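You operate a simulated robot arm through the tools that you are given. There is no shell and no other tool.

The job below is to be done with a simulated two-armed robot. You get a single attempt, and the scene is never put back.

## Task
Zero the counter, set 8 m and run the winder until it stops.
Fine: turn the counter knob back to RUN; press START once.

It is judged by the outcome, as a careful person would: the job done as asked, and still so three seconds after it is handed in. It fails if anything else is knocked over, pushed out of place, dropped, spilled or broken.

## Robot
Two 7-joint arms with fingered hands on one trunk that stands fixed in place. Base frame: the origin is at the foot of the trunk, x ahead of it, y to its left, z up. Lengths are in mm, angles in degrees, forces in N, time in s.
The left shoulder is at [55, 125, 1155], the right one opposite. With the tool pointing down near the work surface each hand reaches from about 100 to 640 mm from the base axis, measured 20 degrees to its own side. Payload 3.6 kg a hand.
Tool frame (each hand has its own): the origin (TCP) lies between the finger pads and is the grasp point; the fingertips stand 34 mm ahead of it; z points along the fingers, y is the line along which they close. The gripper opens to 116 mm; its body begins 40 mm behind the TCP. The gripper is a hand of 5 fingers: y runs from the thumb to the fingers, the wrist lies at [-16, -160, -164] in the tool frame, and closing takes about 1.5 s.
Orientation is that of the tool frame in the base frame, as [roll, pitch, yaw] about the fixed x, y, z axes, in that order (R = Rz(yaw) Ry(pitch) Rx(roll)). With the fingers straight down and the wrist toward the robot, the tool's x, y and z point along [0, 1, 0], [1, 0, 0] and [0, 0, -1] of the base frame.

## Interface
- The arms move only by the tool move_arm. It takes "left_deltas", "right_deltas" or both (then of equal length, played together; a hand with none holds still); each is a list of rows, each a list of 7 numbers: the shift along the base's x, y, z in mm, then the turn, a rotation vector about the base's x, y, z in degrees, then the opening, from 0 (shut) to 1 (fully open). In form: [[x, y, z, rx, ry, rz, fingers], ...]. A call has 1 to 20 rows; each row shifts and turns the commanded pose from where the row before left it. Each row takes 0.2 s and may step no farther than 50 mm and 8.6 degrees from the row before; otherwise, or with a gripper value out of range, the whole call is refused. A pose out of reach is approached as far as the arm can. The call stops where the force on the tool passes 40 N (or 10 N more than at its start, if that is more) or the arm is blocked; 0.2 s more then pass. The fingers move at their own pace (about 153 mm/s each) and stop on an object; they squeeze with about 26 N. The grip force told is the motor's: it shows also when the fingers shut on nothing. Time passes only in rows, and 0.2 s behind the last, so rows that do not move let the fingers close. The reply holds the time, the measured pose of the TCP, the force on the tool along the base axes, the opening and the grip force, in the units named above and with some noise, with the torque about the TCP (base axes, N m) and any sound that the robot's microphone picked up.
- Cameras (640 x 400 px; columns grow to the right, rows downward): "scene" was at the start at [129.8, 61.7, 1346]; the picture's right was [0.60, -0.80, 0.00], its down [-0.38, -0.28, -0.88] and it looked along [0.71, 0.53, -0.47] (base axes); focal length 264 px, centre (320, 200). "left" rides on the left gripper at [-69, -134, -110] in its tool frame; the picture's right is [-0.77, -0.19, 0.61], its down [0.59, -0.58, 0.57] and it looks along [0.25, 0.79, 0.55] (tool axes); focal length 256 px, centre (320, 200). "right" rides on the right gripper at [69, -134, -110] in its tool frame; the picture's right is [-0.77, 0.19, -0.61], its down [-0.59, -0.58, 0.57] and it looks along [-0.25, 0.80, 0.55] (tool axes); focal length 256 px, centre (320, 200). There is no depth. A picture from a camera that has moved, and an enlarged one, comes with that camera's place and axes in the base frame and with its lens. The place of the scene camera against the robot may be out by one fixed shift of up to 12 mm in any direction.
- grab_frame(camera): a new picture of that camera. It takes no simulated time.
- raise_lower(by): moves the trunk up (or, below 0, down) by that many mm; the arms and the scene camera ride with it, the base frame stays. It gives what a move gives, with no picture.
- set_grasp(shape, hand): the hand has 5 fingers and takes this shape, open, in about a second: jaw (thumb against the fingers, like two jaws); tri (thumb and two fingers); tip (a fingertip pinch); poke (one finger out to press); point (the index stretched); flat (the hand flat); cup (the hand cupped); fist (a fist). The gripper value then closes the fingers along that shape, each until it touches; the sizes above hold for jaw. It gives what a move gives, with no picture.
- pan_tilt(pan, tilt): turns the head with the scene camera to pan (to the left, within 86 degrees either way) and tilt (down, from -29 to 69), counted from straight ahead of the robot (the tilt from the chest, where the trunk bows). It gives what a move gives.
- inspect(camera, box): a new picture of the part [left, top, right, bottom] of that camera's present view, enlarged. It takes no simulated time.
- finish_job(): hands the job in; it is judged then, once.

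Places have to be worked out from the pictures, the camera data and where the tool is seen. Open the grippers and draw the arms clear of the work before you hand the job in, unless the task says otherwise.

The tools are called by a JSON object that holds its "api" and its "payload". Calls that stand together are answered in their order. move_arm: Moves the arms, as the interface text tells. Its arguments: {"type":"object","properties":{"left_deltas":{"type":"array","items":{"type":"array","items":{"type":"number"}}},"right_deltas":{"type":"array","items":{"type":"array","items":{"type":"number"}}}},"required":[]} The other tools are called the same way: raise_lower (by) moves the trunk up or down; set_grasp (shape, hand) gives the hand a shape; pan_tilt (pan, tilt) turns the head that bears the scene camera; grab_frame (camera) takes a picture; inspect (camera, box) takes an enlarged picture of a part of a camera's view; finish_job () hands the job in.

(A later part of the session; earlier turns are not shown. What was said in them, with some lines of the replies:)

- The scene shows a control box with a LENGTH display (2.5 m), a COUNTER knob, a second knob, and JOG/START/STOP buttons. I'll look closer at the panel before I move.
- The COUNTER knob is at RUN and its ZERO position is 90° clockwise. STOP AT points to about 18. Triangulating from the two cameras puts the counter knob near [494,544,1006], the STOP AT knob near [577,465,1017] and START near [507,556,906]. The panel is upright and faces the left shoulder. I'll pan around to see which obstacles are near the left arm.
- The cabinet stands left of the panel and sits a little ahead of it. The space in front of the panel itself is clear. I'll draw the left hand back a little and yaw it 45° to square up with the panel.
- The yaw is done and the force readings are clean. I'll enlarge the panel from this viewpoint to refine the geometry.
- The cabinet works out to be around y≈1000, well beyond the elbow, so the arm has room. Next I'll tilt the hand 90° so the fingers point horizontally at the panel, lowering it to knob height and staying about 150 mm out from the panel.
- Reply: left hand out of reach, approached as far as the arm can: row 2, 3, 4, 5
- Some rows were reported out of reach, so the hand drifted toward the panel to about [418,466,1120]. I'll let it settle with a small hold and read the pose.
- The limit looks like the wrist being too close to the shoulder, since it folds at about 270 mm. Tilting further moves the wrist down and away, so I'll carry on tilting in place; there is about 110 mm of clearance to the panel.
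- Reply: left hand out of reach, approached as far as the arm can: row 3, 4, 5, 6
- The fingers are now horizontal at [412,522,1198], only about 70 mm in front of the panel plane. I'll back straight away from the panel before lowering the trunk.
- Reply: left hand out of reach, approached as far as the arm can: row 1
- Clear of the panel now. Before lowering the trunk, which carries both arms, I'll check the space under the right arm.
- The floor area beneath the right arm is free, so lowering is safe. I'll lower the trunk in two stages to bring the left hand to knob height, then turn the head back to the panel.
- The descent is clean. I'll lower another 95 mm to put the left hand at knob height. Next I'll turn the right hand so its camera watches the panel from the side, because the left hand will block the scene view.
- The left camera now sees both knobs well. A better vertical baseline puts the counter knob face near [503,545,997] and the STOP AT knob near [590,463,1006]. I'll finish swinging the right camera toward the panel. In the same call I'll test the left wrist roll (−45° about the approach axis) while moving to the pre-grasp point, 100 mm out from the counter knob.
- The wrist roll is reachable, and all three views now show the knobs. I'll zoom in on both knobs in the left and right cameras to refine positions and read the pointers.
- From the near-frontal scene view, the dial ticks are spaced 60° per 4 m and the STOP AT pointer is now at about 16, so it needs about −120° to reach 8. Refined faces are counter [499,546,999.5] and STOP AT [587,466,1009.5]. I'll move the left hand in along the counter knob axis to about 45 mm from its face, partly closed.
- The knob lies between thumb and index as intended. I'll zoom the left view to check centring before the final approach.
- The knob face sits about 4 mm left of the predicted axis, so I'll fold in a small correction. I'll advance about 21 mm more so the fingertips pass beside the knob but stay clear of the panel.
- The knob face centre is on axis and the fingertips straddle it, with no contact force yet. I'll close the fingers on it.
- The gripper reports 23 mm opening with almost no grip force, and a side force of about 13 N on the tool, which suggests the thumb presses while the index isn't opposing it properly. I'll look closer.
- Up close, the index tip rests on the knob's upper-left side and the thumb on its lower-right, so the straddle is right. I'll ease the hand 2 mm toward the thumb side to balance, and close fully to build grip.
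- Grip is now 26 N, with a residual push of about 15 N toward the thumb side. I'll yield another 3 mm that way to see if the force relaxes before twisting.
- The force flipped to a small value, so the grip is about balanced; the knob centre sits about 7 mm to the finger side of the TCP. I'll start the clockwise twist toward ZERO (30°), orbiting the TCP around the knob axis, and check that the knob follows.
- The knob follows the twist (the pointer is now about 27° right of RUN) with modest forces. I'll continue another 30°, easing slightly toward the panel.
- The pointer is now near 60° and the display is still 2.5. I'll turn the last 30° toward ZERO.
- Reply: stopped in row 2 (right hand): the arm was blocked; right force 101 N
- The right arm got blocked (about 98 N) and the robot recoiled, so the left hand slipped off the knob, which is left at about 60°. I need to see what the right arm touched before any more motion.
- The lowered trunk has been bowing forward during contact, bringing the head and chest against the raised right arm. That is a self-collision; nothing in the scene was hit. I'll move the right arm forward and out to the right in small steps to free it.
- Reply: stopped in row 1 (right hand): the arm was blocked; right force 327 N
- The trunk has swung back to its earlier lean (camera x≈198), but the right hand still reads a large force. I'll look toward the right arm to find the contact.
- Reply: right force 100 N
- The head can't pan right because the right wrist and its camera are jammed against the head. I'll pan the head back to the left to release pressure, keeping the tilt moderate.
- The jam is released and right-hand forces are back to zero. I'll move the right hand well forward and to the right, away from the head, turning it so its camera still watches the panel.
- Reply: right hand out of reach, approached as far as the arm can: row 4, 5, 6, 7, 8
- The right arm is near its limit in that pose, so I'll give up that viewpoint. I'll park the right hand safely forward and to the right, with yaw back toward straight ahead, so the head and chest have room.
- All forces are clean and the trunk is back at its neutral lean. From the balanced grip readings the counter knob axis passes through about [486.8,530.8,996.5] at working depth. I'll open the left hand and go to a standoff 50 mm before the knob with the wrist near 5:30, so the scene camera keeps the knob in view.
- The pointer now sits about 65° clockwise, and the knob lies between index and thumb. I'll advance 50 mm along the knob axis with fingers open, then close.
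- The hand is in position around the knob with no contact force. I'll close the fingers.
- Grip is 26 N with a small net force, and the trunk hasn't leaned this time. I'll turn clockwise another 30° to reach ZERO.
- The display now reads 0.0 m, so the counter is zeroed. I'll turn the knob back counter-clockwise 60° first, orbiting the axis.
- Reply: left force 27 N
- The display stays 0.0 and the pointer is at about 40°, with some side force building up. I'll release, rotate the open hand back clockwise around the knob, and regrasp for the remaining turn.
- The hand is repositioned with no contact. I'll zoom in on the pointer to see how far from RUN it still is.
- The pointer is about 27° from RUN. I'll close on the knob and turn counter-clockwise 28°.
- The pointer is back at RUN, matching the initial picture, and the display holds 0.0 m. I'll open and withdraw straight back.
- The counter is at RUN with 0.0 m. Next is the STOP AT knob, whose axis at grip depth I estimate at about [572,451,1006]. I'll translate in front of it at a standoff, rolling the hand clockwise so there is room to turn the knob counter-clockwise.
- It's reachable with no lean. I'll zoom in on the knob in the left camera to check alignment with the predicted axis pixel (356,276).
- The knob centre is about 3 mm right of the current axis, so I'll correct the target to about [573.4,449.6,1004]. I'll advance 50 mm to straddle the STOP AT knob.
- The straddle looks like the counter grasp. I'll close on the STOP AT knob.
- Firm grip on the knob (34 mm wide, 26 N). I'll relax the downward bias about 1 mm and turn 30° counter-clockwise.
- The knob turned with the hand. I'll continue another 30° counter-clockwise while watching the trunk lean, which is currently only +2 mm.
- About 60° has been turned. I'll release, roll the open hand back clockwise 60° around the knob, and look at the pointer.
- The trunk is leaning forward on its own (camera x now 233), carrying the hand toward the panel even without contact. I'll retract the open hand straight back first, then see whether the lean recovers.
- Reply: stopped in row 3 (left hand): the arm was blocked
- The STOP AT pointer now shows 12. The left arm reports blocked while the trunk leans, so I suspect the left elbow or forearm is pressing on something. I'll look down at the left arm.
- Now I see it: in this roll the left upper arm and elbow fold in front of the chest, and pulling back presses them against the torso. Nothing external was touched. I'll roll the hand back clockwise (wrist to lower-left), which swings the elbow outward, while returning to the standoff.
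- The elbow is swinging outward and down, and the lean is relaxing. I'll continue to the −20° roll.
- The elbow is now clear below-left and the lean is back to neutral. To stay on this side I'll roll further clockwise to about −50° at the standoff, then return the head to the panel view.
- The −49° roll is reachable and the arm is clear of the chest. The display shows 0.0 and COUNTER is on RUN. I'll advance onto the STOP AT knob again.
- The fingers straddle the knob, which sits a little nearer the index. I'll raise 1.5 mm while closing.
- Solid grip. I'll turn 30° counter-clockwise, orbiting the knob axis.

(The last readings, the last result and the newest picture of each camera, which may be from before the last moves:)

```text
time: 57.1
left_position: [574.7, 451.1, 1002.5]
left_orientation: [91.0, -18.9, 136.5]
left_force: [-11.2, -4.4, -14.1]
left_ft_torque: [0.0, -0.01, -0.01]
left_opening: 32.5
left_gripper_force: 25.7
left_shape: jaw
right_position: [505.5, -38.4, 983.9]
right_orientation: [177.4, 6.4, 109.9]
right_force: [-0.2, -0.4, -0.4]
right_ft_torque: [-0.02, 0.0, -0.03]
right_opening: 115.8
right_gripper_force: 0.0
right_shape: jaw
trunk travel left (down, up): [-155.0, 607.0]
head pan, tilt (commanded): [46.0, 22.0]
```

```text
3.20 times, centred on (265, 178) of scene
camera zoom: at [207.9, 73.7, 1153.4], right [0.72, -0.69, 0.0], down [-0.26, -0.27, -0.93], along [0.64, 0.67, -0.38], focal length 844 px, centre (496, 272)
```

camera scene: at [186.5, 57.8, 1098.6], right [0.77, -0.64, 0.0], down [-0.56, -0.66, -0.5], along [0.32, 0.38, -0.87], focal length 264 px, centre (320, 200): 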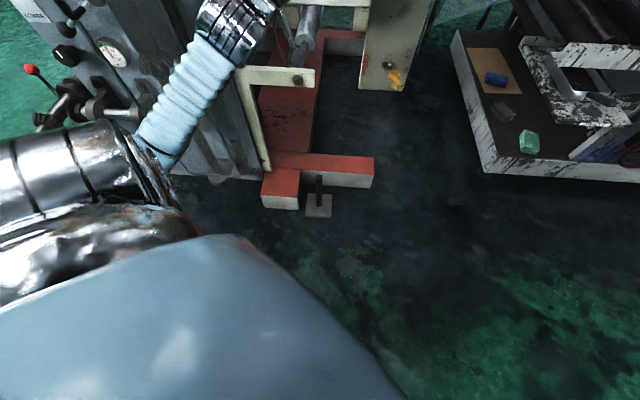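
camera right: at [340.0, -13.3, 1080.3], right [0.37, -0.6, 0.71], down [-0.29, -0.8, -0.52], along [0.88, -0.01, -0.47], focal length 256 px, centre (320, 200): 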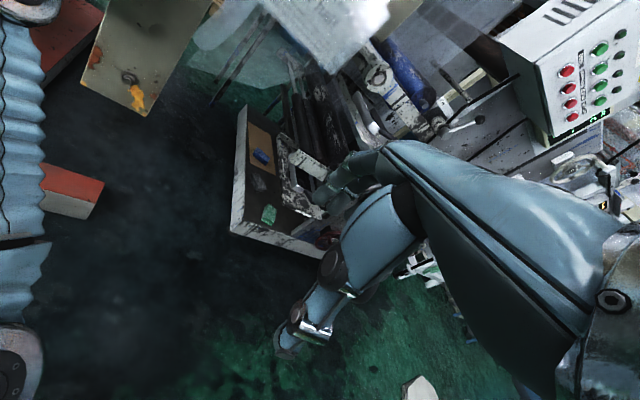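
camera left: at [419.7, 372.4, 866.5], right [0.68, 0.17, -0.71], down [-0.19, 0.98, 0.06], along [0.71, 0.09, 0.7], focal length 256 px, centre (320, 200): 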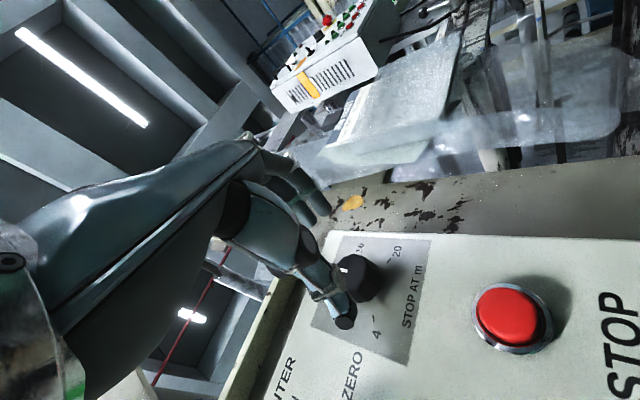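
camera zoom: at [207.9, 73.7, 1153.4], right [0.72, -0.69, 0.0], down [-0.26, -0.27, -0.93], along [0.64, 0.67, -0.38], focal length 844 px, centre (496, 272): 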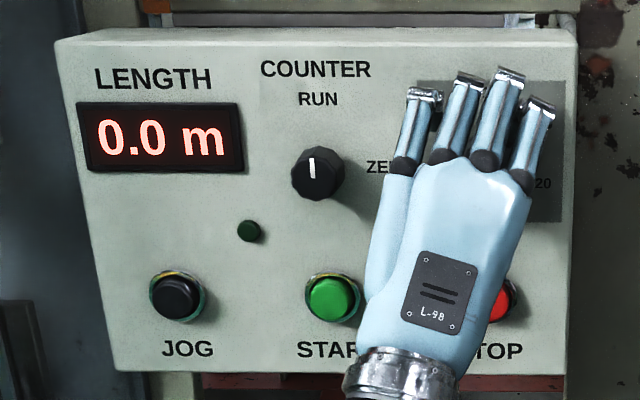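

Turned 30° with no lean. I'll turn another 25° counter-clockwise, then release and check the pointer.

{"api": "move_arm", "payload": {"left_deltas": [[0.1, -0.4, -0.6, -5.14, -5.48, 0, 0], [0.25, -0.27, -0.2, -5.14, -5.48, 0, 0], [0.25, -0.27, 0, -5.14, -5.48, 0, 0], [0.1, -0.1, 0, -1.71, -1.83, 0, 0]]}}

{"api": "inspect", "payload": {"camera": "left", "box": [280, 180, 420, 340]}}

{"api": "inspect", "payload": {"camera": "scene", "box": [240, 115, 350, 200]}}

```text
time: 58.1
left_position: [573.7, 450.1, 1002.2]
left_orientation: [90.8, 6.1, 136.6]
left_force: [-4.3, -2.3, -6.6]
left_ft_torque: [0.07, -0.14, 0.07]
left_opening: 27.5
left_gripper_force: 25.6
left_shape: jaw
right_position: [505.2, -39.4, 983.9]
right_orientation: [177.4, 6.3, 109.8]
right_force: [-0.3, 0.3, 0.2]
right_ft_torque: [0.01, 0.01, -0.01]
right_opening: 115.9
right_gripper_force: 0.0
right_shape: jaw
trunk travel left (down, up): [-155.0, 607.0]
head pan, tilt (commanded): [46.0, 22.0]
```

```text
2.50 times, centred on (350, 260) of left
camera zoom: at [556.6, 310.6, 878.3], right [0.99, -0.1, -0.11], down [0.0, 0.76, -0.64], along [0.15, 0.64, 0.76], focal length 640 px, centre (245, 50)
```

zoom: 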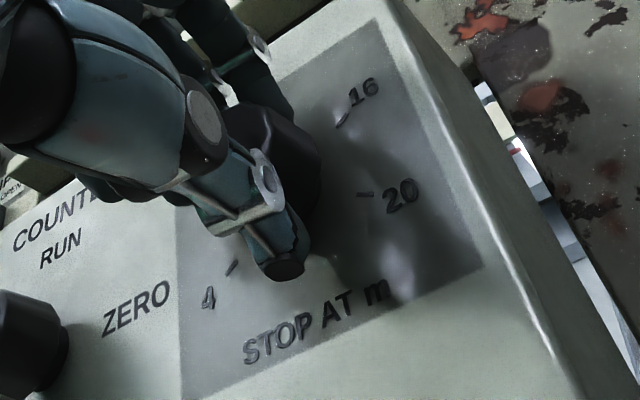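

```text
4.71 times, centred on (295, 158) of scene
camera zoom: at [208.5, 73.3, 1153.5], right [0.72, -0.69, 0.0], down [-0.26, -0.27, -0.93], along [0.64, 0.67, -0.38], focal length 1241 px, centre (438, 400)
```

zoom: 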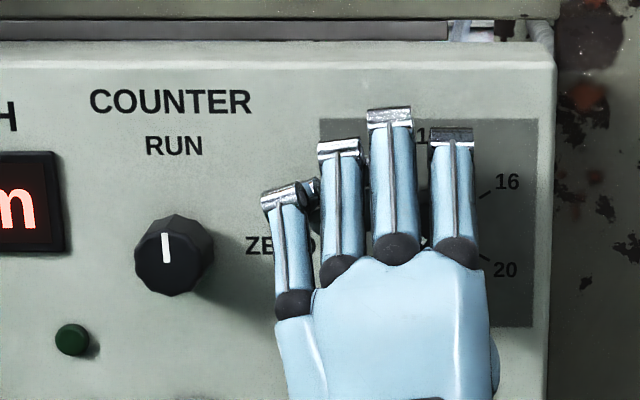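

I'll release, back straight out while rolling slightly clockwise to keep the elbow out, and slide left so the scene camera can read the dial.

{"api": "move_arm", "payload": {"left_deltas": [[0, 0, 0, 0, 0, 0, 0.4], [0, 0, 0, 0, 0, 0, 0.7], [0, 0, 1, 0, 0, 0, 0.7], [-8, -8.5, 1, 0, 0, 0, 0.7], [-9, -9.5, 0, 2, 2.1, 0, 0.7], [-9, -9.5, 0, 5.14, 5.48, 0, 0.7], [-9, -9.5, 0, 5.14, 5.48, 0, 0.7], [-15, 12, 0, 5.14, 5.48, 0, 0.7], [-15, 14, 0, 0, 0, 0, 0.7], [-15, 14, 0, 0, 0, 0, 0.7], [-15, 14, 0, 0, 0, 0, 0.7]]}}

{"api": "inspect", "payload": {"camera": "scene", "box": [180, 115, 350, 240]}}

{"api": "inspect", "payload": {"camera": "scene", "box": [290, 135, 350, 190]}}

{"api": "grab_frame", "payload": {"camera": "left"}}

```text
time: 60.5
left_position: [478.2, 465.7, 1003.5]
left_orientation: [91.0, -19.3, 136.4]
left_force: [-0.7, -0.2, -0.3]
left_ft_torque: [0.01, -0.03, 0.01]
left_opening: 80.9
left_gripper_force: 0.1
left_shape: jaw
right_position: [505.9, -40.0, 983.6]
right_orientation: [177.4, 6.3, 109.9]
right_force: [0.0, 0.0, -0.7]
right_ft_torque: [0.01, 0.0, 0.03]
right_opening: 116.1
right_gripper_force: 0.1
right_shape: jaw
trunk travel left (down, up): [-155.0, 607.0]
head pan, tilt (commanded): [46.0, 22.0]
```

```text
3.20 times, centred on (265, 178) of scene
camera zoom: at [208.2, 73.5, 1153.5], right [0.72, -0.69, 0.0], down [-0.26, -0.27, -0.93], along [0.64, 0.67, -0.38], focal length 844 px, centre (496, 272)
```

zoom: 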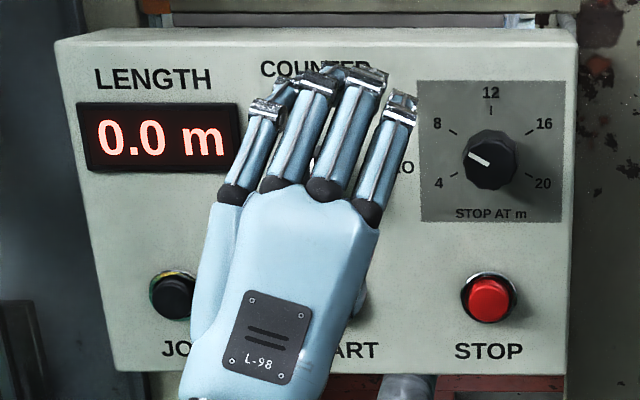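

```text
7.27 times, centred on (320, 162) of scene
camera zoom: at [208.2, 73.5, 1153.5], right [0.72, -0.69, 0.0], down [-0.26, -0.27, -0.93], along [0.64, 0.67, -0.38], focal length 1918 px, centre (320, 473)
```

zoom: 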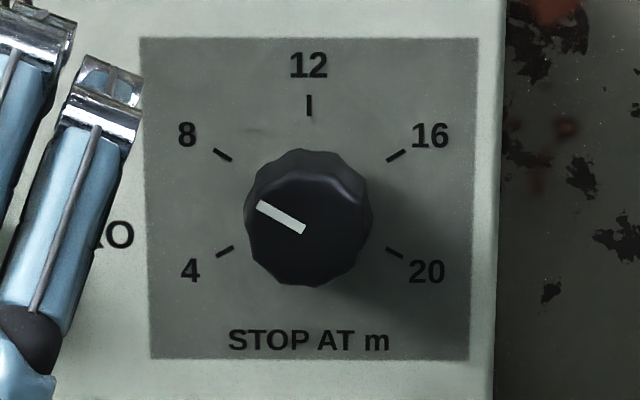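

```text
taken
camera left: at [415.7, 369.2, 856.1], right [0.9, -0.01, -0.44], down [-0.16, 0.92, -0.36], along [0.41, 0.39, 0.82], focal length 256 px, centre (320, 200)
```

left: 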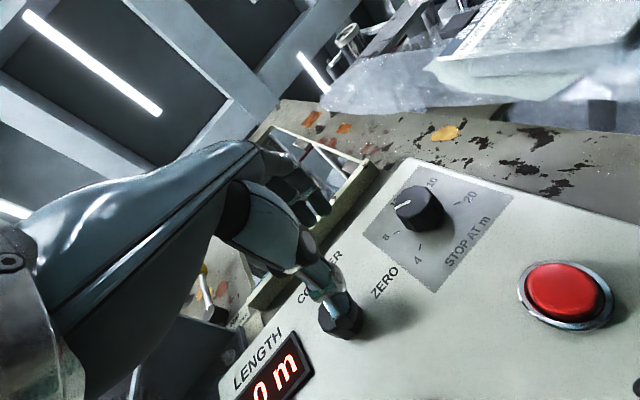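

The pointer now lies close to 8. I'll zoom further to measure its direction against the 8-to-20 tick line.

{"api": "inspect", "payload": {"camera": "scene", "box": [302, 145, 340, 180]}}

{"api": "inspect", "payload": {"camera": "left", "box": [360, 160, 520, 300]}}

```text
11.43 times, centred on (321, 162) of scene
camera zoom: at [208.2, 73.5, 1153.5], right [0.72, -0.69, 0.0], down [-0.26, -0.27, -0.93], along [0.64, 0.67, -0.38], focal length 3014 px, centre (309, 629)
```

zoom: 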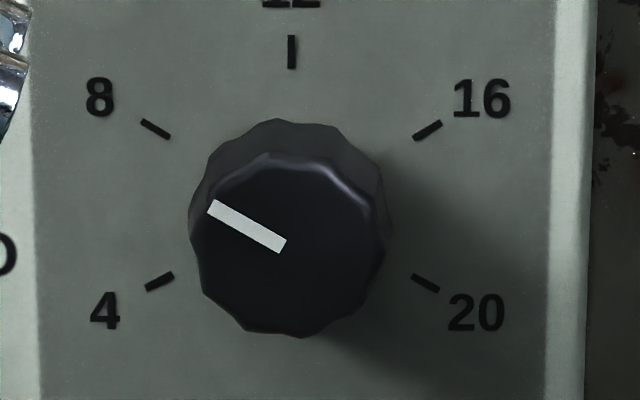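

```text
2.86 times, centred on (440, 230) of left
camera zoom: at [415.7, 369.2, 856.1], right [0.9, -0.01, -0.44], down [-0.16, 0.92, -0.36], along [0.41, 0.39, 0.82], focal length 731 px, centre (-23, 114)
```

zoom: 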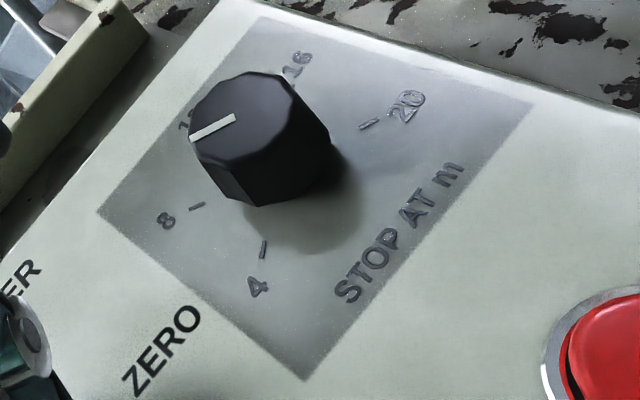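

The pointer direction (28.7°) matches the 8–20 tick line (29.7°) to about 1°, so STOP AT is set to 8 m. Next is START, near [512,549,906]. I'll back off a little, shape the hand to "poke", and see where the pressing finger lies.

{"api": "move_arm", "payload": {"left_deltas": [[-9, -10, 0, 0, 0, 0, 0.7], [-9, -10, 0, 0, 0, 0, 0.7], [-9, -10, 0, 0, 0, 0, 0.7]]}}

{"api": "set_grasp", "payload": {"shape": "poke", "hand": "left"}}

{"api": "grab_frame", "payload": {"camera": "scene"}}

{"api": "grab_frame", "payload": {"camera": "left"}}

```text
time: 61.3
left_position: [451.8, 434.1, 1004.5]
left_orientation: [91.0, -19.5, 136.4]
left_force: [0.3, -0.8, 0.0]
left_ft_torque: [-0.01, 0.01, -0.03]
left_opening: 80.8
left_gripper_force: 0.0
left_shape: jaw
right_position: [506.2, -39.4, 982.9]
right_orientation: [177.4, 6.3, 109.8]
right_force: [-0.1, 0.6, 0.3]
right_ft_torque: [0.04, 0.0, -0.01]
right_opening: 115.8
right_gripper_force: 0.0
right_shape: jaw
trunk travel left (down, up): [-155.0, 607.0]
head pan, tilt (commanded): [46.0, 22.0]
```

```text
time: 62.2
left_position: [451.8, 435.5, 1004.9]
left_orientation: [91.0, -19.4, 136.3]
left_force: [-0.8, 0.4, 0.0]
left_ft_torque: [0.05, 0.01, 0.01]
left_opening: 0.0
left_gripper_force: 0.1
left_shape: poke
right_position: [505.6, -39.4, 982.4]
right_orientation: [177.4, 6.4, 109.8]
right_force: [-0.3, 0.1, 0.3]
right_ft_torque: [0.0, 0.0, 0.01]
right_opening: 115.8
right_gripper_force: 0.1
right_shape: jaw
trunk travel left (down, up): [-155.0, 607.0]
head pan, tilt (commanded): [46.0, 22.0]
```

```text
taken
camera scene: at [208.3, 73.3, 1153.4], right [0.72, -0.69, 0.0], down [-0.26, -0.27, -0.93], along [0.64, 0.67, -0.37], focal length 264 px, centre (320, 200)
```

scene: 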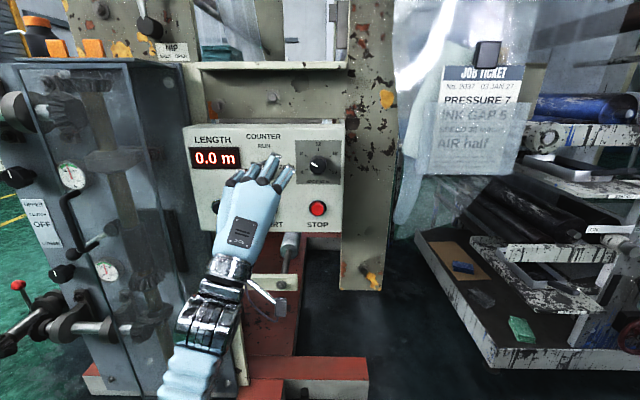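

```text
taken
camera left: at [389.2, 339.2, 856.9], right [0.9, -0.01, -0.44], down [-0.16, 0.92, -0.36], along [0.41, 0.39, 0.82], focal length 256 px, centre (320, 200)
```

left: 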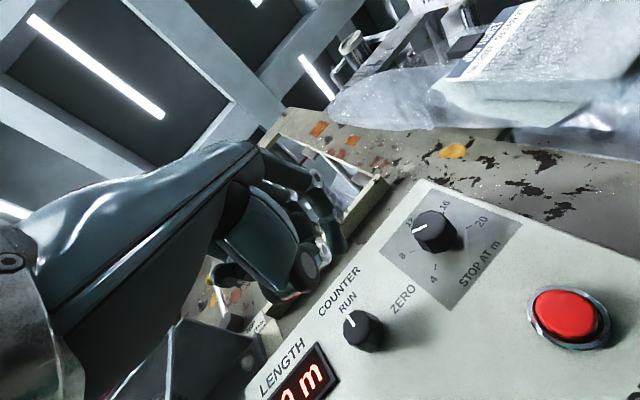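

The hand took the poke shape. I'll zoom to locate the index tip in both views.

{"api": "inspect", "payload": {"camera": "left", "box": [220, 140, 400, 320]}}

{"api": "inspect", "payload": {"camera": "scene", "box": [200, 130, 320, 260]}}

```text
2.22 times, centred on (310, 230) of left
camera zoom: at [389.2, 339.2, 856.9], right [0.9, -0.01, -0.44], down [-0.16, 0.92, -0.36], along [0.41, 0.39, 0.82], focal length 569 px, centre (342, 133)
```

zoom: 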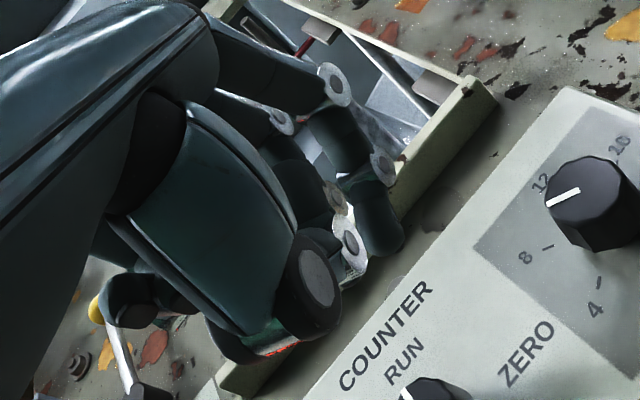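

```text
3.08 times, centred on (260, 195) of scene
camera zoom: at [208.3, 73.3, 1153.4], right [0.72, -0.69, 0.0], down [-0.26, -0.27, -0.93], along [0.64, 0.67, -0.37], focal length 811 px, centre (505, 215)
```

zoom: 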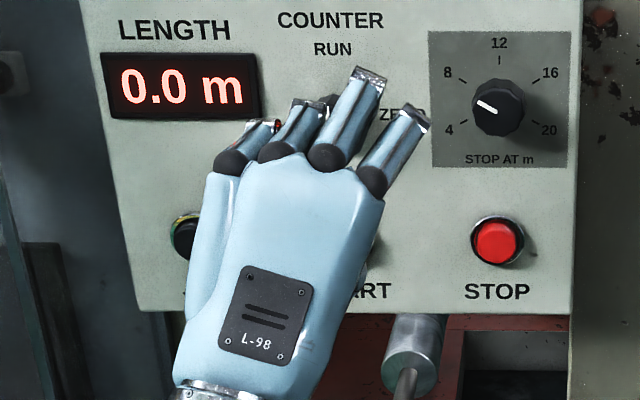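

The poke index tip sits roughly 40 mm ahead of the TCP, nearly on the tool axis. I'll lower the hand in front of START, keeping the fingertip about 40 mm short of the button.

{"api": "move_arm", "payload": {"left_deltas": [[0, 4, -20, 0, 0, 0, 0], [0, 10, -21, 0, 0, 0, 0], [0.5, 14, -21, 0, 0, 0, 0], [0.5, 15, -21, 0, 0, 0, 0], [1, 15, -20, 0, 0, 0, 0]]}}

{"api": "grab_frame", "payload": {"camera": "scene"}}

{"api": "grab_frame", "payload": {"camera": "left"}}

```text
time: 63.4
left_position: [453.6, 496.1, 903.0]
left_orientation: [91.0, -19.5, 136.7]
left_force: [0.5, -0.4, -0.5]
left_ft_torque: [0.0, 0.0, 0.03]
left_opening: 0.2
left_gripper_force: 0.1
left_shape: poke
right_position: [505.6, -39.9, 983.0]
right_orientation: [177.3, 6.3, 109.9]
right_force: [0.7, -0.6, -0.3]
right_ft_torque: [-0.01, 0.0, -0.02]
right_opening: 115.7
right_gripper_force: 0.1
right_shape: jaw
trunk travel left (down, up): [-155.0, 607.0]
head pan, tilt (commanded): [46.0, 22.0]
```

```text
taken
camera scene: at [208.3, 73.5, 1153.4], right [0.72, -0.69, 0.0], down [-0.26, -0.27, -0.93], along [0.64, 0.67, -0.38], focal length 264 px, centre (320, 200)
```

scene: 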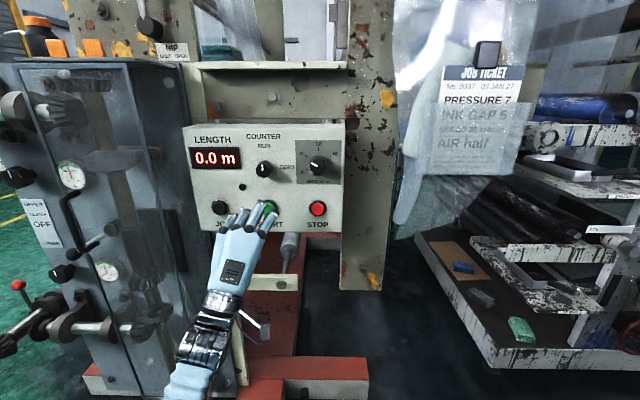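

```text
taken
camera left: at [391.2, 399.4, 755.6], right [0.9, -0.01, -0.44], down [-0.16, 0.92, -0.36], along [0.41, 0.39, 0.82], focal length 256 px, centre (320, 200)
```

left: 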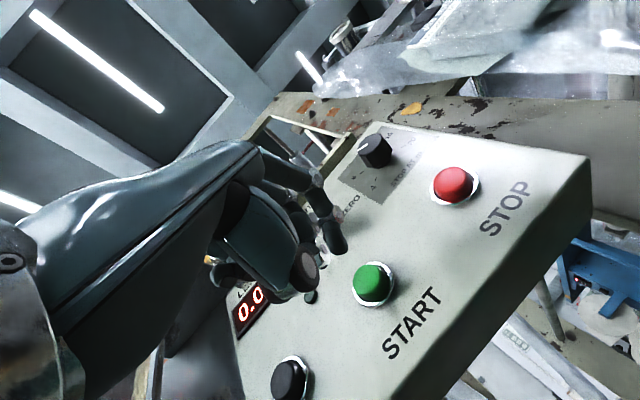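

Combining both cameras puts START's cap at about [515,559.5,898], straight below the counter knob, with its face nearly flush. I'll shift the fingertip slightly left and down, and approach 30 mm, staying short of contact.

{"api": "move_arm", "payload": {"left_deltas": [[-3, 3, -4, 0, 0, 0, 0], [3.5, 3.7, -3, 0, 0, 0, 0], [7, 7.3, 0, 0, 0, 0, 0], [7, 7.3, 0, 0, 0, 0, 0], [3.4, 3.6, 0, 0, 0, 0, 0]]}}

{"api": "inspect", "payload": {"camera": "left", "box": [260, 180, 440, 360]}}

{"api": "inspect", "payload": {"camera": "scene", "box": [180, 115, 350, 240]}}

```text
time: 64.6
left_position: [472.1, 521.2, 894.8]
left_orientation: [91.0, -19.4, 136.5]
left_force: [0.6, -0.2, -0.9]
left_ft_torque: [-0.05, 0.01, 0.01]
left_opening: 0.0
left_gripper_force: 0.1
left_shape: poke
right_position: [505.5, -38.6, 983.2]
right_orientation: [177.5, 6.3, 109.8]
right_force: [0.3, 0.1, -0.1]
right_ft_torque: [0.0, 0.05, -0.02]
right_opening: 116.0
right_gripper_force: 0.1
right_shape: jaw
trunk travel left (down, up): [-155.0, 607.0]
head pan, tilt (commanded): [46.0, 22.0]
```

```text
2.22 times, centred on (350, 270) of left
camera zoom: at [409.7, 423.7, 747.7], right [0.9, -0.01, -0.44], down [-0.16, 0.92, -0.36], along [0.41, 0.39, 0.82], focal length 569 px, centre (253, 44)
```

zoom: 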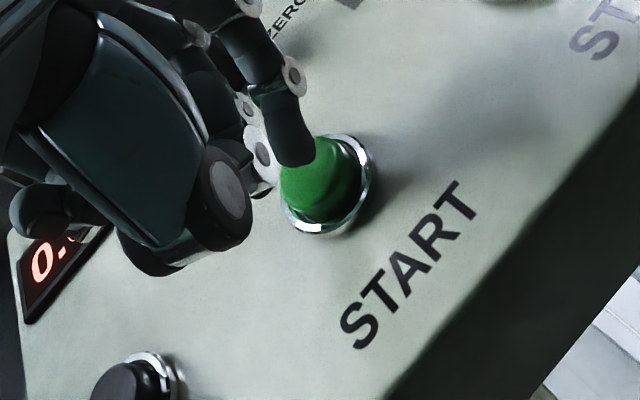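

```text
3.20 times, centred on (265, 178) of scene
camera zoom: at [208.3, 73.4, 1153.4], right [0.72, -0.69, 0.0], down [-0.26, -0.27, -0.93], along [0.64, 0.67, -0.38], focal length 844 px, centre (496, 272)
```

zoom: 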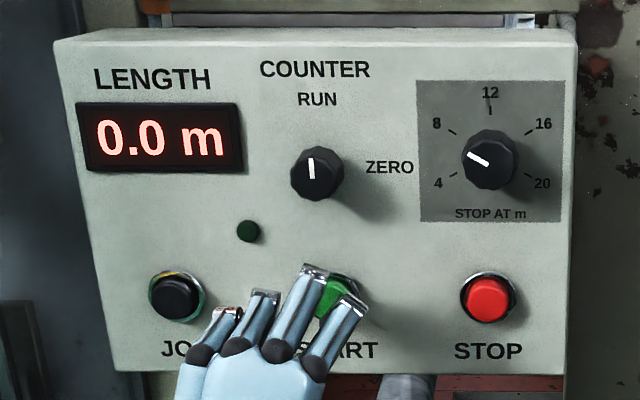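

The fingertip lines up with the START cap, about 22 mm away. I'll advance 14 mm and check again before the actual press.

{"api": "move_arm", "payload": {"left_deltas": [[3.4, 3.6, 0, 0, 0, 0, 0], [3.4, 3.6, 0, 0, 0, 0, 0], [2.8, 3, 0, 0, 0, 0, 0]]}}

{"api": "inspect", "payload": {"camera": "left", "box": [260, 180, 440, 360]}}

{"api": "inspect", "payload": {"camera": "scene", "box": [180, 115, 350, 240]}}

```text
time: 65.4
left_position: [480.6, 530.8, 895.0]
left_orientation: [90.9, -19.4, 136.5]
left_force: [-0.2, -1.0, 0.0]
left_ft_torque: [-0.01, 0.02, -0.03]
left_opening: 0.0
left_gripper_force: 0.0
left_shape: poke
right_position: [505.4, -39.3, 983.7]
right_orientation: [177.4, 6.3, 109.8]
right_force: [-0.3, -0.1, -0.4]
right_ft_torque: [0.0, 0.01, -0.01]
right_opening: 115.9
right_gripper_force: 0.1
right_shape: jaw
trunk travel left (down, up): [-155.0, 607.0]
head pan, tilt (commanded): [46.0, 22.0]
```

```text
2.22 times, centred on (350, 270) of left
camera zoom: at [419.0, 433.4, 747.0], right [0.9, -0.01, -0.44], down [-0.16, 0.92, -0.36], along [0.41, 0.39, 0.82], focal length 569 px, centre (253, 44)
```

zoom: 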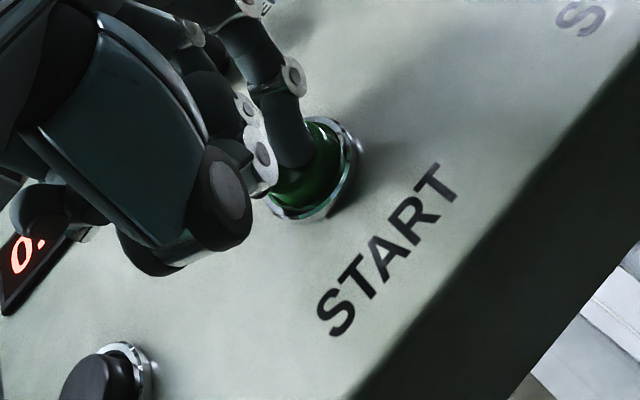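

```text
3.20 times, centred on (265, 178) of scene
camera zoom: at [208.3, 73.3, 1153.4], right [0.72, -0.69, 0.0], down [-0.26, -0.27, -0.93], along [0.64, 0.67, -0.37], focal length 844 px, centre (496, 272)
```

zoom: 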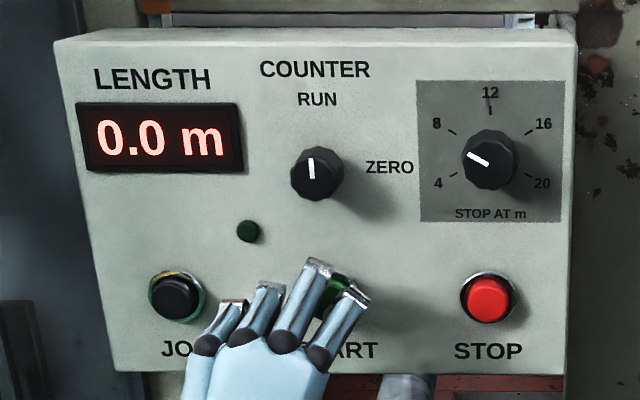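

No contact yet, and the fingertip shadow falls on the green cap. I'll advance slowly another 9 mm, watching force.

{"api": "move_arm", "payload": {"left_deltas": [[2.05, 2.2, 0, 0, 0, 0, 0], [2.05, 2.2, 0, 0, 0, 0, 0], [2.05, 2.2, 0, 0, 0, 0, 0]]}}

{"api": "inspect", "payload": {"camera": "left", "box": [280, 200, 380, 300]}}

{"api": "inspect", "payload": {"camera": "scene", "box": [180, 115, 350, 240]}}

```text
time: 66.2
left_position: [488.2, 533.9, 895.5]
left_orientation: [90.8, -19.4, 136.4]
left_force: [-7.0, -9.6, -3.0]
left_ft_torque: [-0.1, 0.06, -0.12]
left_opening: 0.0
left_gripper_force: 0.1
left_shape: poke
right_position: [504.4, -40.6, 984.1]
right_orientation: [177.3, 6.3, 109.8]
right_force: [0.0, -0.8, 1.6]
right_ft_torque: [-0.01, -0.02, 0.02]
right_opening: 116.2
right_gripper_force: 0.1
right_shape: jaw
trunk travel left (down, up): [-155.0, 607.0]
head pan, tilt (commanded): [46.0, 22.0]
heard: click
```

```text
4.00 times, centred on (330, 250) of left
camera zoom: at [424.6, 438.4, 747.8], right [0.9, -0.01, -0.44], down [-0.16, 0.92, -0.36], along [0.41, 0.39, 0.82], focal length 1024 px, centre (280, 0)
```

zoom: 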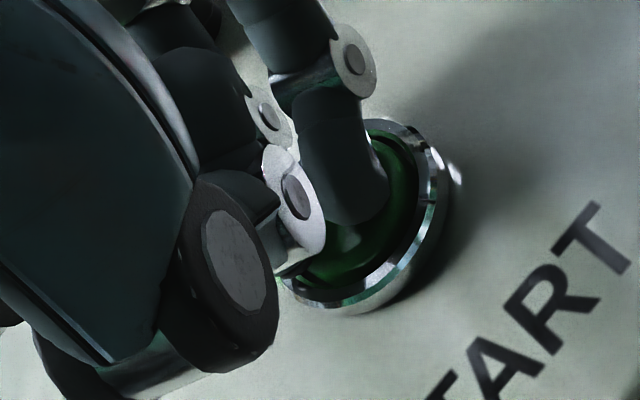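

```text
3.20 times, centred on (265, 178) of scene
camera zoom: at [207.5, 72.2, 1153.6], right [0.72, -0.69, 0.0], down [-0.26, -0.27, -0.93], along [0.64, 0.67, -0.37], focal length 844 px, centre (496, 272)
```

zoom: 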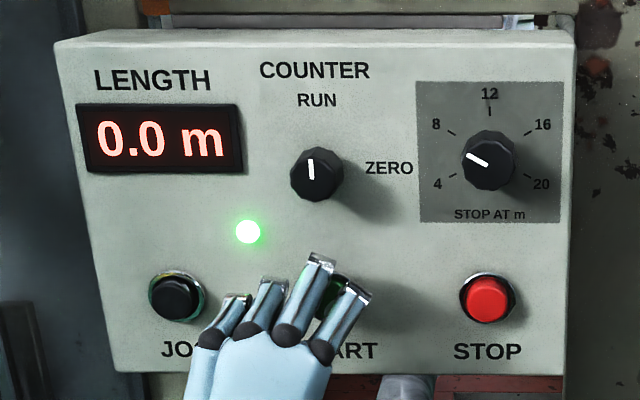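

A click was heard and the green RUN lamp is lit, so START has registered once. I'll withdraw the finger straight back.

{"api": "move_arm", "payload": {"left_deltas": [[-3.5, -3.7, 0, 0, 0, 0, 0], [-6.8, -7.3, 0, 0, 0, 0, 0], [-6.8, -7.3, 0, 0, 0, 0, 0], [-6.8, -7.3, 0, 0, 0, 0, 0], [-6.8, -7.3, 0, 0, 0, 0, 0], [-6.8, -7.3, 0, 0, 0, 0, 0]]}}

{"api": "inspect", "payload": {"camera": "scene", "box": [180, 115, 350, 240]}}

```text
time: 67.6
left_position: [451.4, 495.4, 893.7]
left_orientation: [91.0, -19.5, 136.4]
left_force: [0.2, 0.3, 0.7]
left_ft_torque: [-0.01, 0.0, 0.01]
left_opening: 0.2
left_gripper_force: 0.1
left_shape: poke
right_position: [504.6, -39.2, 984.6]
right_orientation: [177.3, 6.2, 109.7]
right_force: [0.1, -0.2, 0.1]
right_ft_torque: [0.0, -0.02, 0.01]
right_opening: 115.9
right_gripper_force: 0.0
right_shape: jaw
trunk travel left (down, up): [-155.0, 607.0]
head pan, tilt (commanded): [46.0, 22.0]
```

```text
3.20 times, centred on (265, 178) of scene
camera zoom: at [208.3, 73.2, 1153.5], right [0.72, -0.69, 0.0], down [-0.26, -0.27, -0.93], along [0.64, 0.67, -0.37], focal length 844 px, centre (496, 272)
```

zoom: 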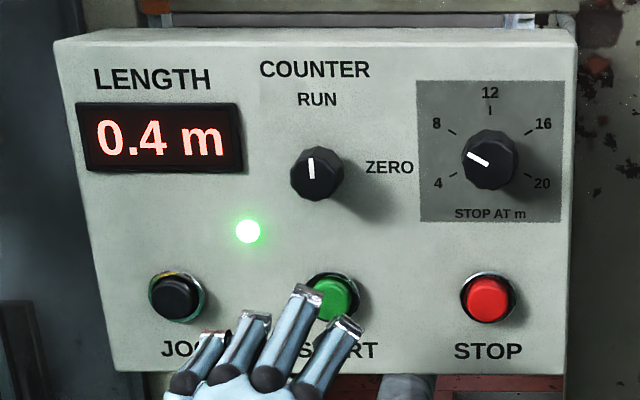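

The counter is running (0.4 m) and all settings hold. I'll draw the left hand farther from the panel while it winds.

{"api": "move_arm", "payload": {"left_deltas": [[-6.8, -7.3, 0, 0, 0, 0, 0], [-6.8, -7.3, 0, 0, 0, 0, 0], [-6.8, -7.3, 0, 0, 0, 0, 0], [-6.8, -7.3, 0, 0, 0, 0, 0], [-6.8, -7.3, 0, 0, 0, 0, 0], [-6.8, -7.3, 0, 0, 0, 0, 0]]}}

{"api": "grab_frame", "payload": {"camera": "scene"}}

```text
time: 69.0
left_position: [407.8, 451.1, 896.4]
left_orientation: [91.0, -19.6, 136.5]
left_force: [0.1, 0.6, -0.3]
left_ft_torque: [0.02, 0.01, 0.01]
left_opening: 0.2
left_gripper_force: 0.0
left_shape: poke
right_position: [505.7, -39.8, 984.1]
right_orientation: [177.5, 6.3, 109.9]
right_force: [0.0, 0.5, -0.1]
right_ft_torque: [0.01, 0.02, 0.0]
right_opening: 115.8
right_gripper_force: 0.0
right_shape: jaw
trunk travel left (down, up): [-155.0, 607.0]
head pan, tilt (commanded): [46.0, 22.0]
```

```text
taken
camera scene: at [208.2, 73.2, 1153.5], right [0.72, -0.69, 0.0], down [-0.26, -0.27, -0.93], along [0.64, 0.67, -0.37], focal length 264 px, centre (320, 200)
```

scene: 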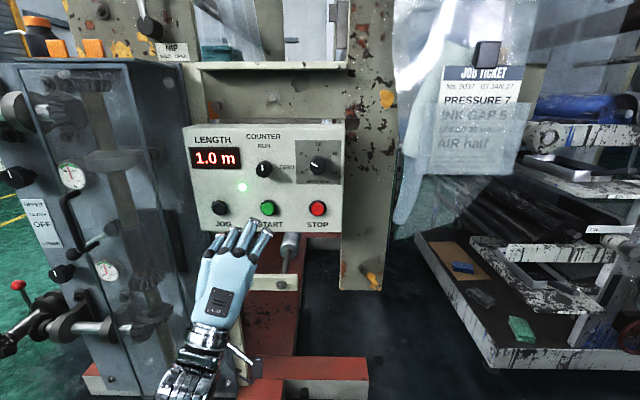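

It reads 1.0 m and is climbing at about 0.43 m/s. I'll open the left hand (jaw shape, open) and wait while watching the display.

{"api": "set_grasp", "payload": {"shape": "jaw", "hand": "left"}}

{"api": "move_arm", "payload": {"left_deltas": [[0, 0, 0, 0, 0, 0, 1], [0, 0, 0, 0, 0, 0, 1], [0, 0, 0, 0, 0, 0, 1], [0, 0, 0, 0, 0, 0, 1], [0, 0, 0, 0, 0, 0, 1], [0, 0, 0, 0, 0, 0, 1], [0, 0, 0, 0, 0, 0, 1], [0, 0, 0, 0, 0, 0, 1], [0, 0, 0, 0, 0, 0, 1], [0, 0, 0, 0, 0, 0, 1], [0, 0, 0, 0, 0, 0, 1], [0, 0, 0, 0, 0, 0, 1], [0, 0, 0, 0, 0, 0, 1], [0, 0, 0, 0, 0, 0, 1], [0, 0, 0, 0, 0, 0, 1], [0, 0, 0, 0, 0, 0, 1], [0, 0, 0, 0, 0, 0, 1], [0, 0, 0, 0, 0, 0, 1], [0, 0, 0, 0, 0, 0, 1], [0, 0, 0, 0, 0, 0, 1]]}}

{"api": "inspect", "payload": {"camera": "scene", "box": [180, 115, 350, 240]}}

```text
time: 69.9
left_position: [409.1, 451.6, 897.4]
left_orientation: [91.0, -19.3, 136.5]
left_force: [-0.5, 0.4, -0.6]
left_ft_torque: [0.04, -0.07, 0.0]
left_opening: 115.9
left_gripper_force: 0.0
left_shape: jaw
right_position: [507.0, -39.0, 983.0]
right_orientation: [177.4, 6.3, 109.8]
right_force: [0.3, 0.1, -0.2]
right_ft_torque: [-0.01, -0.02, -0.01]
right_opening: 115.9
right_gripper_force: 0.2
right_shape: jaw
trunk travel left (down, up): [-155.0, 607.0]
head pan, tilt (commanded): [46.0, 22.0]
```

```text
time: 74.1
left_position: [409.5, 451.3, 895.4]
left_orientation: [91.0, -19.4, 136.6]
left_force: [0.4, 0.4, -0.5]
left_ft_torque: [0.0, 0.0, 0.03]
left_opening: 115.8
left_gripper_force: 0.0
left_shape: jaw
right_position: [505.5, -40.5, 982.9]
right_orientation: [177.4, 6.3, 109.8]
right_force: [0.2, 0.6, -0.1]
right_ft_torque: [-0.02, 0.02, -0.03]
right_opening: 115.8
right_gripper_force: 0.0
right_shape: jaw
trunk travel left (down, up): [-155.0, 607.0]
head pan, tilt (commanded): [46.0, 22.0]
```

```text
3.20 times, centred on (265, 178) of scene
camera zoom: at [208.3, 73.2, 1153.5], right [0.72, -0.69, 0.0], down [-0.26, -0.27, -0.93], along [0.64, 0.67, -0.37], focal length 844 px, centre (496, 272)
```

zoom: 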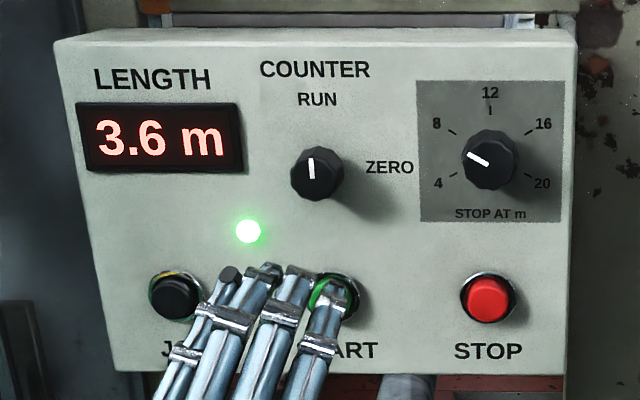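

It reads 3.6 m, winding at 0.5 m/s, so it should stop at about 83 s. I'll keep holding still.

{"api": "move_arm", "payload": {"left_deltas": [[0, 0, 0, 0, 0, 0, 1], [0, 0, 0, 0, 0, 0, 1], [0, 0, 0, 0, 0, 0, 1], [0, 0, 0, 0, 0, 0, 1], [0, 0, 0, 0, 0, 0, 1], [0, 0, 0, 0, 0, 0, 1], [0, 0, 0, 0, 0, 0, 1], [0, 0, 0, 0, 0, 0, 1], [0, 0, 0, 0, 0, 0, 1], [0, 0, 0, 0, 0, 0, 1], [0, 0, 0, 0, 0, 0, 1], [0, 0, 0, 0, 0, 0, 1], [0, 0, 0, 0, 0, 0, 1], [0, 0, 0, 0, 0, 0, 1], [0, 0, 0, 0, 0, 0, 1], [0, 0, 0, 0, 0, 0, 1], [0, 0, 0, 0, 0, 0, 1], [0, 0, 0, 0, 0, 0, 1], [0, 0, 0, 0, 0, 0, 1], [0, 0, 0, 0, 0, 0, 1]]}}

{"api": "move_arm", "payload": {"left_deltas": [[0, 0, 0, 0, 0, 0, 1], [0, 0, 0, 0, 0, 0, 1], [0, 0, 0, 0, 0, 0, 1], [0, 0, 0, 0, 0, 0, 1], [0, 0, 0, 0, 0, 0, 1], [0, 0, 0, 0, 0, 0, 1], [0, 0, 0, 0, 0, 0, 1], [0, 0, 0, 0, 0, 0, 1], [0, 0, 0, 0, 0, 0, 1], [0, 0, 0, 0, 0, 0, 1], [0, 0, 0, 0, 0, 0, 1], [0, 0, 0, 0, 0, 0, 1], [0, 0, 0, 0, 0, 0, 1], [0, 0, 0, 0, 0, 0, 1], [0, 0, 0, 0, 0, 0, 1], [0, 0, 0, 0, 0, 0, 1], [0, 0, 0, 0, 0, 0, 1], [0, 0, 0, 0, 0, 0, 1], [0, 0, 0, 0, 0, 0, 1], [0, 0, 0, 0, 0, 0, 1]]}}

{"api": "inspect", "payload": {"camera": "scene", "box": [180, 115, 350, 240]}}

```text
time: 78.3
left_position: [408.2, 451.0, 897.0]
left_orientation: [91.0, -19.3, 136.4]
left_force: [-0.2, -0.6, -0.9]
left_ft_torque: [-0.04, 0.01, -0.03]
left_opening: 116.0
left_gripper_force: 0.0
left_shape: jaw
right_position: [506.2, -39.7, 983.4]
right_orientation: [177.4, 6.3, 109.8]
right_force: [-0.4, 0.7, -0.9]
right_ft_torque: [0.01, 0.01, 0.02]
right_opening: 115.9
right_gripper_force: 0.1
right_shape: jaw
trunk travel left (down, up): [-155.0, 607.0]
head pan, tilt (commanded): [46.0, 22.0]
```

```text
time: 82.5
left_position: [409.3, 450.6, 895.6]
left_orientation: [91.0, -19.3, 136.5]
left_force: [0.1, -0.8, 0.2]
left_ft_torque: [0.0, 0.0, -0.03]
left_opening: 115.9
left_gripper_force: 0.0
left_shape: jaw
right_position: [505.6, -38.3, 983.9]
right_orientation: [177.3, 6.3, 109.8]
right_force: [-0.3, 0.1, 0.4]
right_ft_torque: [0.0, -0.01, 0.02]
right_opening: 116.2
right_gripper_force: 0.1
right_shape: jaw
trunk travel left (down, up): [-155.0, 607.0]
head pan, tilt (commanded): [46.0, 22.0]
```

```text
3.20 times, centred on (265, 178) of scene
camera zoom: at [208.3, 73.2, 1153.5], right [0.72, -0.69, 0.0], down [-0.26, -0.27, -0.93], along [0.64, 0.67, -0.37], focal length 844 px, centre (496, 272)
```

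zoom: 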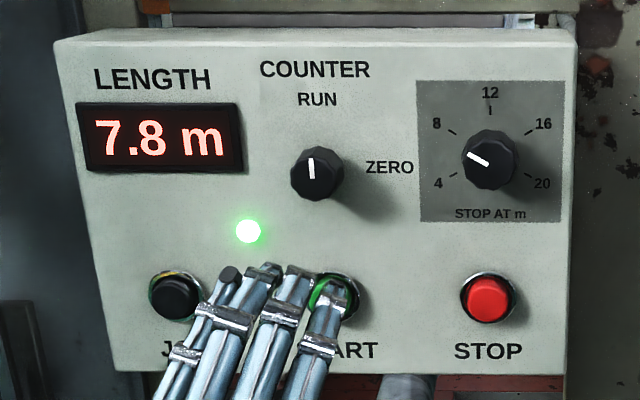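

It reads 7.8 m with the lamp still lit, so it is close to the set length. I'll wait another second and check whether it stops.

{"api": "move_arm", "payload": {"left_deltas": [[0, 0, 0, 0, 0, 0, 1], [0, 0, 0, 0, 0, 0, 1], [0, 0, 0, 0, 0, 0, 1], [0, 0, 0, 0, 0, 0, 1], [0, 0, 0, 0, 0, 0, 1]]}}

{"api": "inspect", "payload": {"camera": "scene", "box": [180, 115, 350, 240]}}

```text
time: 83.7
left_position: [409.0, 451.8, 896.2]
left_orientation: [91.0, -19.4, 136.4]
left_force: [-0.3, -0.4, -0.2]
left_ft_torque: [0.03, -0.01, -0.01]
left_opening: 116.1
left_gripper_force: 0.1
left_shape: jaw
right_position: [506.2, -39.2, 983.2]
right_orientation: [177.4, 6.4, 109.9]
right_force: [0.5, -0.4, 0.5]
right_ft_torque: [0.03, -0.01, -0.01]
right_opening: 115.8
right_gripper_force: 0.0
right_shape: jaw
trunk travel left (down, up): [-155.0, 607.0]
head pan, tilt (commanded): [46.0, 22.0]
```

```text
3.20 times, centred on (265, 178) of scene
camera zoom: at [208.3, 73.2, 1153.5], right [0.72, -0.69, 0.0], down [-0.26, -0.27, -0.93], along [0.64, 0.67, -0.37], focal length 844 px, centre (496, 272)
```

zoom: 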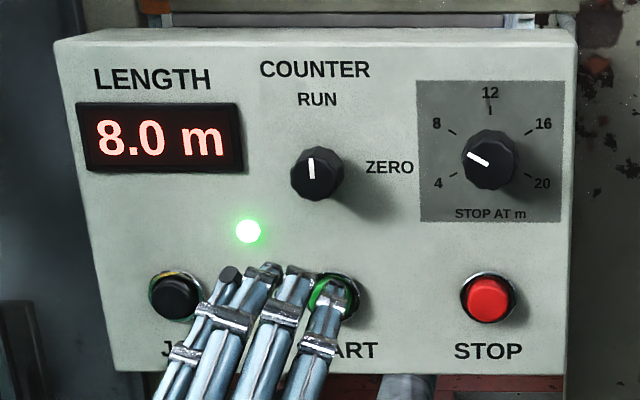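

It reads 8.0 m and the lamp is still lit, so it may be slowing down. I'll wait another second and check.

{"api": "move_arm", "payload": {"left_deltas": [[0, 0, 0, 0, 0, 0, 1], [0, 0, 0, 0, 0, 0, 1], [0, 0, 0, 0, 0, 0, 1], [0, 0, 0, 0, 0, 0, 1], [0, 0, 0, 0, 0, 0, 1], [0, 0, 0, 0, 0, 0, 1]]}}

{"api": "inspect", "payload": {"camera": "scene", "box": [180, 115, 350, 240]}}

```text
time: 85.1
left_position: [409.4, 451.1, 896.7]
left_orientation: [91.0, -19.3, 136.4]
left_force: [0.0, -0.5, -0.5]
left_ft_torque: [0.0, 0.0, 0.01]
left_opening: 115.8
left_gripper_force: 0.0
left_shape: jaw
right_position: [507.0, -39.4, 982.6]
right_orientation: [177.5, 6.3, 109.8]
right_force: [0.5, -0.1, -0.1]
right_ft_torque: [-0.01, 0.01, -0.01]
right_opening: 116.0
right_gripper_force: 0.1
right_shape: jaw
trunk travel left (down, up): [-155.0, 607.0]
head pan, tilt (commanded): [46.0, 22.0]
```

```text
3.20 times, centred on (265, 178) of scene
camera zoom: at [208.3, 73.2, 1153.5], right [0.72, -0.69, 0.0], down [-0.26, -0.27, -0.93], along [0.64, 0.67, -0.37], focal length 844 px, centre (496, 272)
```

zoom: 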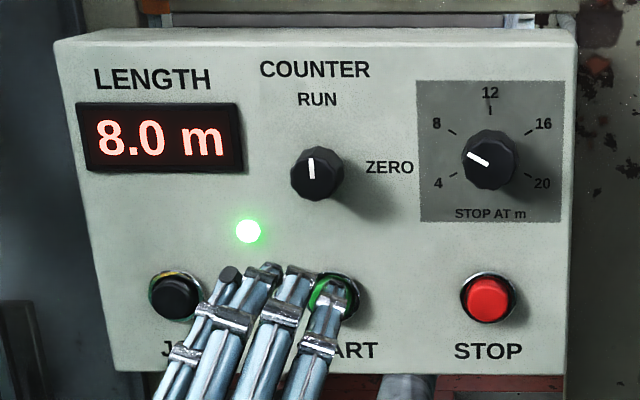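

The display has held at 8.0 m for over a second, so the winder has stopped at length. I'll retract the left hand further and check again that nothing has changed.

{"api": "move_arm", "payload": {"left_deltas": [[-7, -7.3, 0, 0, 0, 0, 1], [-7, -7.3, 0, 0, 0, 0, 1], [-7, -7.3, -5, 0, 0, 0, 1], [-7, -7.3, -10, 0, 0, 0, 1], [0, 0, -10, 0, 0, 0, 1], [0, 0, 0, 0, 0, 0, 1]]}}

{"api": "grab_frame", "payload": {"camera": "scene"}}

{"api": "inspect", "payload": {"camera": "scene", "box": [180, 115, 350, 240]}}

```text
time: 86.5
left_position: [379.3, 422.7, 870.6]
left_orientation: [90.9, -19.3, 136.5]
left_force: [-0.1, 0.7, 0.1]
left_ft_torque: [0.0, -0.03, 0.0]
left_opening: 116.0
left_gripper_force: 0.0
left_shape: jaw
right_position: [506.2, -38.7, 982.6]
right_orientation: [177.4, 6.2, 109.9]
right_force: [0.0, -0.4, 0.4]
right_ft_torque: [0.01, -0.03, 0.05]
right_opening: 115.7
right_gripper_force: 0.2
right_shape: jaw
trunk travel left (down, up): [-155.0, 607.0]
head pan, tilt (commanded): [46.0, 22.0]
```

```text
taken
camera scene: at [208.3, 73.2, 1153.5], right [0.72, -0.69, 0.0], down [-0.26, -0.27, -0.93], along [0.64, 0.67, -0.37], focal length 264 px, centre (320, 200)
```

scene: 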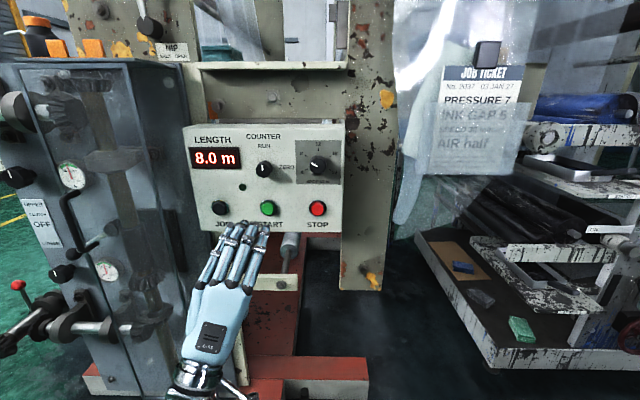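

```text
3.20 times, centred on (265, 178) of scene
camera zoom: at [208.3, 73.2, 1153.5], right [0.72, -0.69, 0.0], down [-0.26, -0.27, -0.93], along [0.64, 0.67, -0.37], focal length 844 px, centre (496, 272)
```

zoom: 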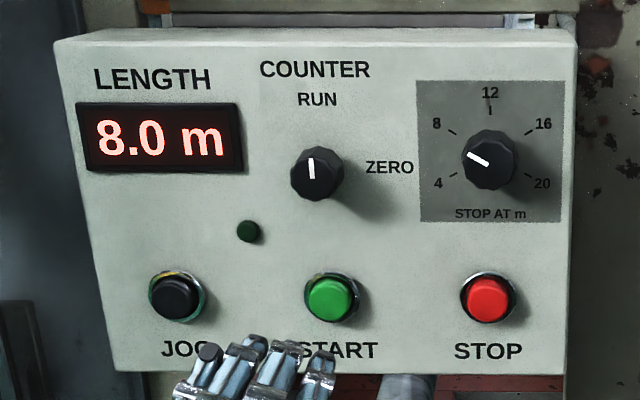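

The run lamp is now out and the display holds at 8.0 m. COUNTER is at RUN, STOP AT is at 8, both hands are open and the left arm is clear of the panel. Nothing else was disturbed, so I'm handing in the job.

{"api": "finish_job", "payload": {}}

```text
The job is handed in.
```

The counter is zeroed, STOP AT is set to 8 m, and the winder ran and stopped by itself at 8.0 m. I've handed the job in.

- **Counter:** I turned the knob to ZERO until the display read 0.0 m, then back to RUN.
- **Length:** the STOP AT pointer was at about 16 and now lines up with the 8 mark to within about 1°.
- **Start:** I pressed START once. It clicked, the run lamp came on, and the counter climbed to 8.0 m. The lamp then went out.

Twice during the job the robot's own parts pressed together, first the right arm against its head, then the left arm against its chest. The first time, the left hand slipped off the counter knob partway to ZERO, so I took hold again and finished the turn. I saw nothing in the scene touched or moved by either.

Both hands are open, and the left arm is drawn back from the panel.
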